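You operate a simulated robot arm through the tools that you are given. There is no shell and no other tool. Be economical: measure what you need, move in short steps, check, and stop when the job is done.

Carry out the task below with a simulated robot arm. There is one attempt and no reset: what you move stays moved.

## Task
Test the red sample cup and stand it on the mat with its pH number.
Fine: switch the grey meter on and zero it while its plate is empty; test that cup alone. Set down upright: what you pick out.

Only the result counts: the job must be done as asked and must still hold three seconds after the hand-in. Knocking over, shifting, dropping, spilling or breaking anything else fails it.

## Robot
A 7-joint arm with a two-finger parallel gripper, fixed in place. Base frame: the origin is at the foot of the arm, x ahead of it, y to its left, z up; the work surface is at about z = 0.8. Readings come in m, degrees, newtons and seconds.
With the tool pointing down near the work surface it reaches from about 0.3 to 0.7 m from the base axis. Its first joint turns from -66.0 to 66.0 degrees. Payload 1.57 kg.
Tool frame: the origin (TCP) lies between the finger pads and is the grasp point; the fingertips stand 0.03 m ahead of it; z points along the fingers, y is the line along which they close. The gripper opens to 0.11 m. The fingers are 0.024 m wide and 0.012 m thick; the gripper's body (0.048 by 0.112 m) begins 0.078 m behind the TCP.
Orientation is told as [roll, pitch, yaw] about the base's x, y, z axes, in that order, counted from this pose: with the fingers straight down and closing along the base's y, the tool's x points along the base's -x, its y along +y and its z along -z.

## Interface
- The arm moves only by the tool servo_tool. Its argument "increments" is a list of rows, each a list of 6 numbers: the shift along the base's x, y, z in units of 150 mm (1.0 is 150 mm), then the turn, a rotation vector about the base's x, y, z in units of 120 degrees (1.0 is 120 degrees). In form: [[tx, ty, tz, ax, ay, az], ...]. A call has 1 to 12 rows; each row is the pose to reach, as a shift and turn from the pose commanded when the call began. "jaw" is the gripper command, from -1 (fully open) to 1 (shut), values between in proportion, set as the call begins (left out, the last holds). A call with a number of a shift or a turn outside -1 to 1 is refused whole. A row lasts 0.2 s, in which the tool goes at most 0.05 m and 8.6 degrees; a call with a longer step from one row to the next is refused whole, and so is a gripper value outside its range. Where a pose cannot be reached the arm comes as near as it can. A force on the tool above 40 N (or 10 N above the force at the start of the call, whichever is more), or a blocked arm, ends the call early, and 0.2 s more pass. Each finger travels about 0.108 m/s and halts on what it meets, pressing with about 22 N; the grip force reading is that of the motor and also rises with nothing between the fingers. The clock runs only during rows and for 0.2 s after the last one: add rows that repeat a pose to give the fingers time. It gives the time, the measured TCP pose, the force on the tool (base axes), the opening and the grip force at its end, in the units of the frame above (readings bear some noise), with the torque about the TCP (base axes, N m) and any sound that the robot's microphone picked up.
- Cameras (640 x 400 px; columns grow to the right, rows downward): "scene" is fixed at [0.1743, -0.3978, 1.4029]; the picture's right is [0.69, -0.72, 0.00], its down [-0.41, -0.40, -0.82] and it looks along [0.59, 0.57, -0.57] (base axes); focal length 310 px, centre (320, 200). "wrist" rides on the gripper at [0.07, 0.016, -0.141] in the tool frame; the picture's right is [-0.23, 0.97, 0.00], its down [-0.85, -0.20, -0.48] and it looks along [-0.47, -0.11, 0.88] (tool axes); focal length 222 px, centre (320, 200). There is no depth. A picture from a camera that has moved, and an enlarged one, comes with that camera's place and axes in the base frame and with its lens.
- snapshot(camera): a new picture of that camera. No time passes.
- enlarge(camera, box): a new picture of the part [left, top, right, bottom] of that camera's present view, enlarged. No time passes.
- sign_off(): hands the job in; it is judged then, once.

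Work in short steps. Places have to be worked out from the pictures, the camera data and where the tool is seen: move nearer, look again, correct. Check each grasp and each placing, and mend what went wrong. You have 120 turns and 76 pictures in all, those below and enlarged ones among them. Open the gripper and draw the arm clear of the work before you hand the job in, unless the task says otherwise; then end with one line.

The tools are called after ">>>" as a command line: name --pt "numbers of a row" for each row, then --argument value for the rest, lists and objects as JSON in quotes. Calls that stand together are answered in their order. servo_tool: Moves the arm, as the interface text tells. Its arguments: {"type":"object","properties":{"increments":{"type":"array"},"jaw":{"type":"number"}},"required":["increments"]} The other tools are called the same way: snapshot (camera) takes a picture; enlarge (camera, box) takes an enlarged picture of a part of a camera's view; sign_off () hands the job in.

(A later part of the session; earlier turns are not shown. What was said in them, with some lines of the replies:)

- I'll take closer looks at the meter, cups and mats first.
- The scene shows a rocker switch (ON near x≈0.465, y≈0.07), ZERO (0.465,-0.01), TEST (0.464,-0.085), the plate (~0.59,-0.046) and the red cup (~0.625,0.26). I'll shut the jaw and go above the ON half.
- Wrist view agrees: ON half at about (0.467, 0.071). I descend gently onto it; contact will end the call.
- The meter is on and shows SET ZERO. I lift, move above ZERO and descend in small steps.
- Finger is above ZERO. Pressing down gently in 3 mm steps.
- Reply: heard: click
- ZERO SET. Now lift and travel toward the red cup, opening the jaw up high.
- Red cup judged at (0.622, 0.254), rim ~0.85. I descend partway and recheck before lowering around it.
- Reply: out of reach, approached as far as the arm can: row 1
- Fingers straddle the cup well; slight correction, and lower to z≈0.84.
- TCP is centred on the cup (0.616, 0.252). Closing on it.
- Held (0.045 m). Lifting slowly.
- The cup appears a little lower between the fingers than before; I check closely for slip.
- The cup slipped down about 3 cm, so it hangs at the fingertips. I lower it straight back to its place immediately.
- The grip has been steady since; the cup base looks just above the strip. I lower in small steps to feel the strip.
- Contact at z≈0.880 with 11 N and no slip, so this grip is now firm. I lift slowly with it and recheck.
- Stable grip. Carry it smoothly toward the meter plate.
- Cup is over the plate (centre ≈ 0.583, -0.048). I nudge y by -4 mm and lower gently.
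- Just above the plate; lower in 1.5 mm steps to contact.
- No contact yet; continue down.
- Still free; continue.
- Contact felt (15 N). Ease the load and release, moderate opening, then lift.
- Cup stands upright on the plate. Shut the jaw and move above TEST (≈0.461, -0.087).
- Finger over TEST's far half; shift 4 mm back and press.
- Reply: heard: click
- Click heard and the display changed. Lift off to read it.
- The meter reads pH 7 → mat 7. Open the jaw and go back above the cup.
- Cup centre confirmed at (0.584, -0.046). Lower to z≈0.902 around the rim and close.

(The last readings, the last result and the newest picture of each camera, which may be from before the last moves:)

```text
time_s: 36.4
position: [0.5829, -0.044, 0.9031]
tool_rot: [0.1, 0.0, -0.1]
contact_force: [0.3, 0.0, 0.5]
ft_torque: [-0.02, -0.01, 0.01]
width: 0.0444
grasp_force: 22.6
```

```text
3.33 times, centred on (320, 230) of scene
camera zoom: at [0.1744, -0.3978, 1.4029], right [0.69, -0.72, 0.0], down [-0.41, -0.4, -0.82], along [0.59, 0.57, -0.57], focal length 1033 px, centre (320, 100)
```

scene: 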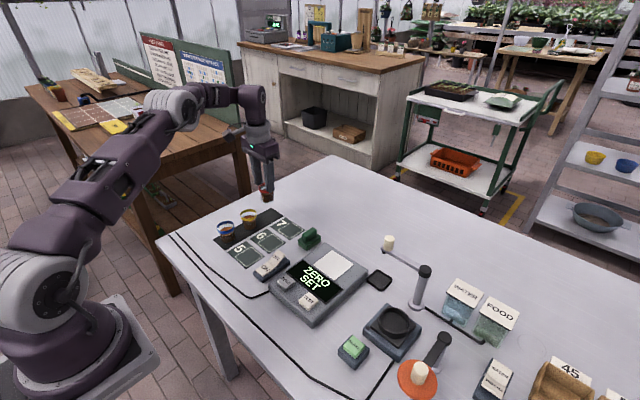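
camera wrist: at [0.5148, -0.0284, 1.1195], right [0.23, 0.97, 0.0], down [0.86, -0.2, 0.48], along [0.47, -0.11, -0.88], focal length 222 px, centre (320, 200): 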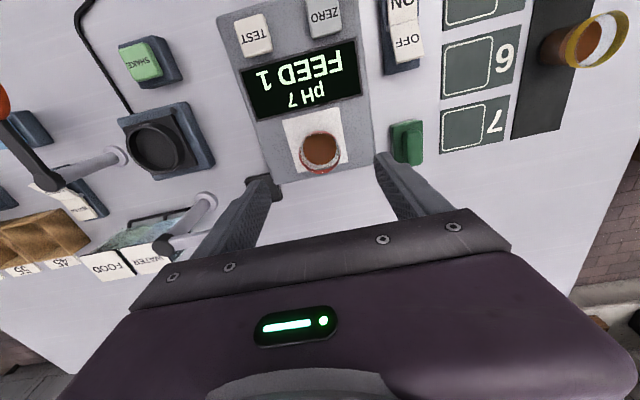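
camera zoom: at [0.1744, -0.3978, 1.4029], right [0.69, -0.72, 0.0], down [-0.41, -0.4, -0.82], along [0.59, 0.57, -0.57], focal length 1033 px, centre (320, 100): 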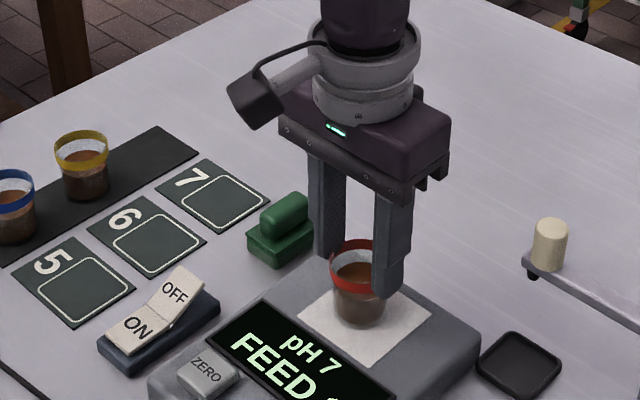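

Gripped at the rim. Lift slowly and check for slip.

>>> servo_tool --pt "0 0 0.02 0 0 0" --pt "0 0 0.07 0 0 0" --pt "0 0 0.14 0 0 0" --pt "0 0 0.22 0 0 0" --pt "0 0 0.3 0 0 0" --pt "0 0 0.37 0 0 0" --pt "0 0 0.4 0 0 0" --pt "0 0 0.4 0 0 0"

>>> enlarge --camera "wrist" --box '[220, 120, 420, 260]'

>>> enlarge --camera "scene" --box '[240, 170, 400, 290]'

```text
time_s: 38.2
position: [0.5843, -0.044, 0.9631]
tool_rot: [0.0, 0.0, 0.0]
contact_force: [0.0, 0.7, -1.0]
ft_torque: [0.0, 0.0, -0.01]
width: 0.0442
grasp_force: 21.9
```

```text
2.86 times, centred on (320, 190) of wrist
camera zoom: at [0.5145, -0.0279, 1.1035], right [0.23, 0.97, 0.0], down [0.85, -0.2, 0.48], along [0.47, -0.11, -0.88], focal length 635 px, centre (320, 229)
```

zoom: 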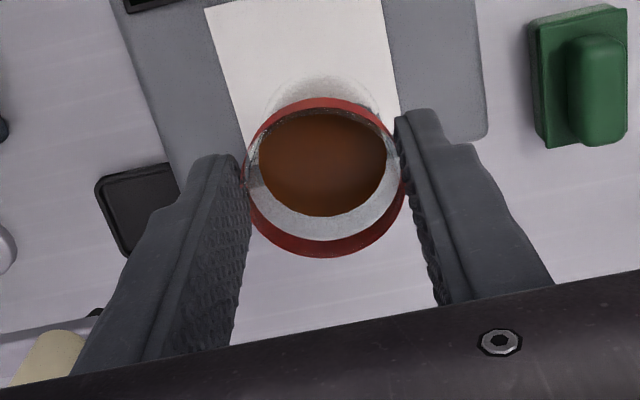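

```text
3.33 times, centred on (320, 230) of scene
camera zoom: at [0.1744, -0.3978, 1.4029], right [0.69, -0.72, 0.0], down [-0.41, -0.4, -0.82], along [0.59, 0.57, -0.57], focal length 1033 px, centre (320, 100)
```

zoom: 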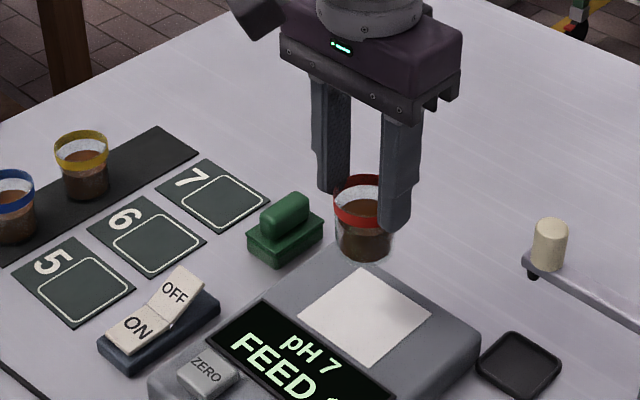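

No slip. Carry it to above mat 7 (≈0.620, 0.155).

>>> servo_tool --pt "0.01 0.05 0 0 0 0" --pt "0.03 0.15 0 0 0 0" --pt "0.05 0.28 0 0 0 0" --pt "0.08 0.41 0 0 0 0" --pt "0.1 0.54 0 0 0 0" --pt "0.12 0.65 0 0 0 0" --pt "0.13 0.7 0 0 0 0" --pt "0.13 0.7 0 0 0 0"

>>> servo_tool --pt "0.01 0.05 0 0 0 0" --pt "0.02 0.13 0 0 0 0" --pt "0.04 0.25 0 0 0 0" --pt "0.06 0.37 0 0 0 0" --pt "0.08 0.49 0 0 0 0" --pt "0.1 0.58 0 0 0 0" --pt "0.11 0.627 0 0 0 0" --pt "0.11 0.627 0 0 0 0"

>>> snapshot --camera "wrist"

>>> enlarge --camera "scene" --box '[220, 150, 340, 240]'

```text
time_s: 40.0
position: [0.6057, 0.0599, 0.9621]
tool_rot: [0.0, 0.0, 0.0]
contact_force: [-0.5, 0.0, 0.3]
ft_torque: [-0.02, 0.0, 0.01]
width: 0.0445
grasp_force: 21.9
```

```text
time_s: 41.8
position: [0.6216, 0.1546, 0.9631]
tool_rot: [0.0, -0.1, -0.1]
contact_force: [-0.6, -0.4, 0.5]
ft_torque: [-0.03, -0.02, 0.01]
width: 0.0443
grasp_force: 21.5
```

```text
33 pictures are left
camera wrist: at [0.5505, 0.1718, 1.1025], right [0.23, 0.97, 0.0], down [0.86, -0.2, 0.48], along [0.47, -0.11, -0.88], focal length 222 px, centre (320, 200)
```

wrist: 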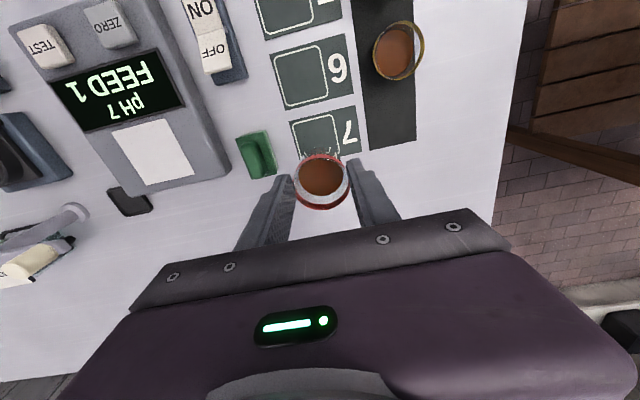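

```text
4.44 times, centred on (280, 195) of scene
camera zoom: at [0.1744, -0.3978, 1.4029], right [0.69, -0.72, 0.0], down [-0.41, -0.4, -0.82], along [0.59, 0.57, -0.57], focal length 1377 px, centre (498, 222)
```

zoom: 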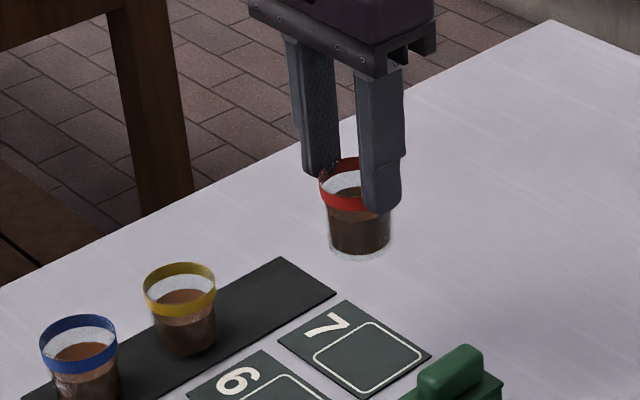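

Aim at the mat's square (0.622, 0.157): nudge +3 mm y and lower.

>>> servo_tool --pt "0 0.02 -0.05 0 0 0" --pt "0 0.02 -0.15 0 0 0" --pt "0 0.02 -0.27 0 0 0" --pt "0 0.02 -0.38 0 0 0" --pt "0 0.02 -0.47 0 0 0" --pt "0 0.02 -0.53 0 0 0" --pt "0 0.02 -0.53 0 0 0"

>>> enlarge --camera "scene" --box '[220, 160, 340, 250]'

>>> snapshot --camera "wrist"

```text
time_s: 43.4
position: [0.622, 0.1557, 0.8838]
tool_rot: [0.0, 0.0, -0.1]
contact_force: [-0.6, 0.6, -0.6]
ft_torque: [-0.01, -0.02, 0.0]
width: 0.0444
grasp_force: 22.2
```

```text
4.44 times, centred on (280, 205) of scene
camera zoom: at [0.1744, -0.3978, 1.4029], right [0.69, -0.72, 0.0], down [-0.41, -0.4, -0.82], along [0.59, 0.57, -0.57], focal length 1377 px, centre (498, 178)
```

zoom: 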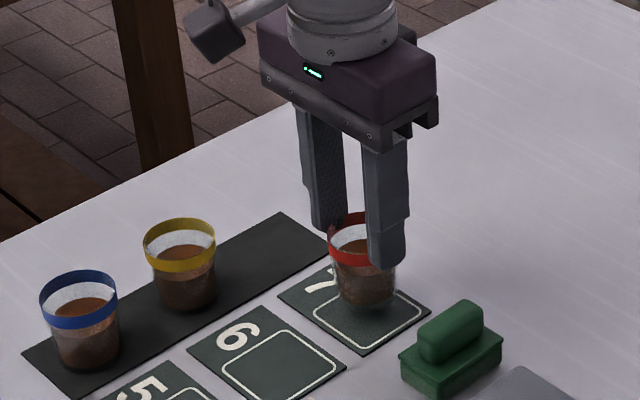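

```text
30 pictures are left
camera wrist: at [0.5511, 0.1733, 1.0239], right [0.23, 0.97, 0.0], down [0.85, -0.2, 0.48], along [0.47, -0.11, -0.88], focal length 222 px, centre (320, 200)
```

wrist: 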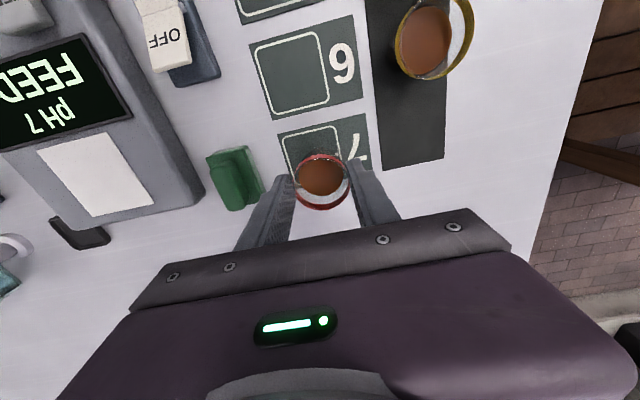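

Cup is over the square, ~7 mm up. Lower to contact.

>>> servo_tool --pt "0 0 -0.01 0 0 0" --pt "0 0 -0.02 0 0 0" --pt "0 0 -0.03 0 0 0" --pt "0 0 -0.04 0 0 0" --pt "0 0 -0.04 0 0 0"

```text
time_s: 44.6
position: [0.6215, 0.1571, 0.8771]
tool_rot: [0.1, 0.0, 0.0]
contact_force: [0.8, 0.4, -0.6]
ft_torque: [0.01, 0.01, -0.03]
width: 0.0446
grasp_force: 22.0
```

Not touching yet; continue.

>>> servo_tool --pt "0 0 -0.008 0 0 0" --pt "0 0 -0.016 0 0 0" --pt "0 0 -0.022 0 0 0" --pt "0 0 -0.022 0 0 0"

```text
time_s: 45.6
position: [0.621, 0.156, 0.8727]
tool_rot: [0.0, 0.0, 0.0]
contact_force: [0.7, 0.1, 0.0]
ft_torque: [-0.01, 0.01, 0.01]
width: 0.0442
grasp_force: 21.9
```

>>> enlarge --camera "scene" --box '[240, 180, 320, 240]'

>>> servo_tool --pt "0 0 -0.008 0 0 0" --pt "0 0 -0.016 0 0 0" --pt "0 0 -0.016 0 0 0"

```text
6.67 times, centred on (280, 210) of scene
camera zoom: at [0.1744, -0.3978, 1.4029], right [0.69, -0.72, 0.0], down [-0.41, -0.4, -0.82], along [0.59, 0.57, -0.57], focal length 2066 px, centre (587, 133)
```

zoom: 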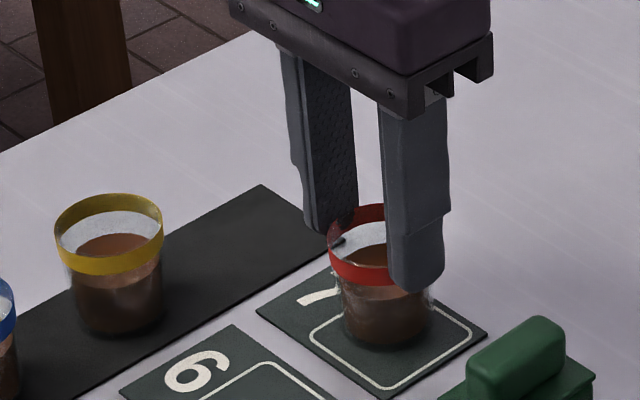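

```text
time_s: 46.4
position: [0.6214, 0.1552, 0.8711]
tool_rot: [0.1, -0.2, 0.0]
contact_force: [0.2, 0.6, 15.9]
ft_torque: [0.0, -0.2, 0.08]
width: 0.0441
grasp_force: 22.4
```

Contact reached. Ease the load, open modestly, then raise.

>>> servo_tool --pt "0 0 0.013 0 0 0" --pt "0 0 0.013 0 0 0"

>>> servo_tool --pt "0 0 0 0 0 0" --pt "0 0 0 0 0 0" --pt "0 0 0 0 0 0" --jaw -0.25

>>> servo_tool --pt "0 0 0.07 0 0 0" --pt "0 0 0.2 0 0 0" --pt "0 0 0.4 0 0 0" --pt "0 0 0.65 0 0 0" --pt "0 0 0.9 0 0 0" --pt "-0.3 0 0.9 0 0 0" --pt "-0.6 0 0.9 0 0 0" --pt "-0.9 0 0.9 0 0 0" --pt "-0.9 0 0.9 0 0 0"

>>> enlarge --camera "scene" --box '[200, 170, 400, 320]'

>>> snapshot --camera "wrist"

```text
time_s: 47.0
position: [0.6195, 0.1564, 0.873]
tool_rot: [0.0, 0.1, -0.1]
contact_force: [-0.2, 0.1, -0.2]
ft_torque: [-0.04, -0.01, -0.02]
width: 0.0442
grasp_force: 22.4
```

```text
time_s: 47.8
position: [0.621, 0.1565, 0.8718]
tool_rot: [0.0, 0.0, 0.0]
contact_force: [-0.6, 0.0, -0.9]
ft_torque: [-0.01, -0.01, -0.01]
width: 0.0687
grasp_force: 0.0
```

```text
time_s: 49.8
position: [0.4875, 0.1612, 1.0069]
tool_rot: [0.0, 0.0, -0.1]
contact_force: [0.8, -0.5, 0.4]
ft_torque: [0.01, 0.0, 0.02]
width: 0.0691
grasp_force: 0.1
```

```text
2.67 times, centred on (300, 245) of scene
camera zoom: at [0.1743, -0.3978, 1.4029], right [0.69, -0.72, 0.0], down [-0.41, -0.4, -0.82], along [0.59, 0.57, -0.57], focal length 826 px, centre (373, 80)
```

zoom: 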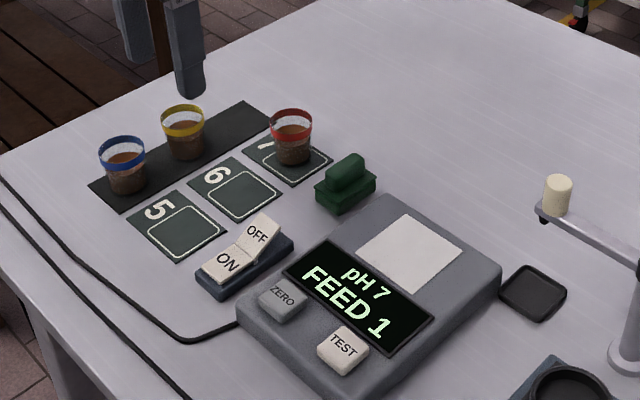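

```text
27 pictures are left
camera wrist: at [0.4164, 0.178, 1.1466], right [0.23, 0.97, 0.0], down [0.85, -0.2, 0.48], along [0.47, -0.11, -0.88], focal length 222 px, centre (320, 200)
```

wrist: 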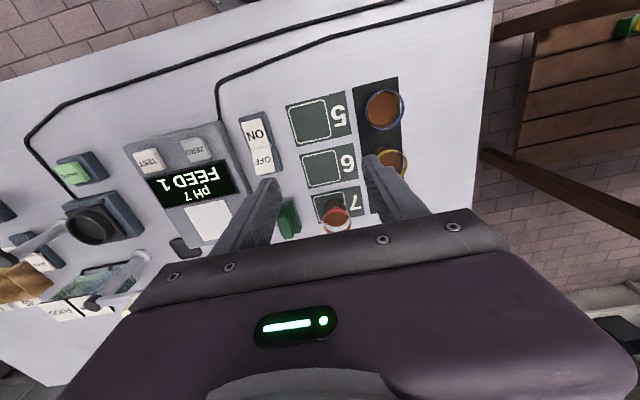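

The red cup stands upright on mat 7 and everything else is in place. I open the jaw fully, raise the arm a little and then hand in.

>>> servo_tool --pt "0 0 0.2 0 0 0" --pt "0 0 0.4 0 0 0" --pt "0 0 0.4 0 0 0" --jaw -1

>>> sign_off

```text
time_s: 50.6
position: [0.4876, 0.1582, 1.0667]
tool_rot: [-0.1, -0.1, -0.1]
contact_force: [-0.3, 0.2, -0.6]
ft_torque: [0.04, -0.02, 0.01]
width: 0.1097
grasp_force: 0.1
```

```text
The job is handed in.
```

I switched the meter on, zeroed it with its plate empty and tested the red cup alone: it read pH 7, and the cup now stands upright on mat 7.
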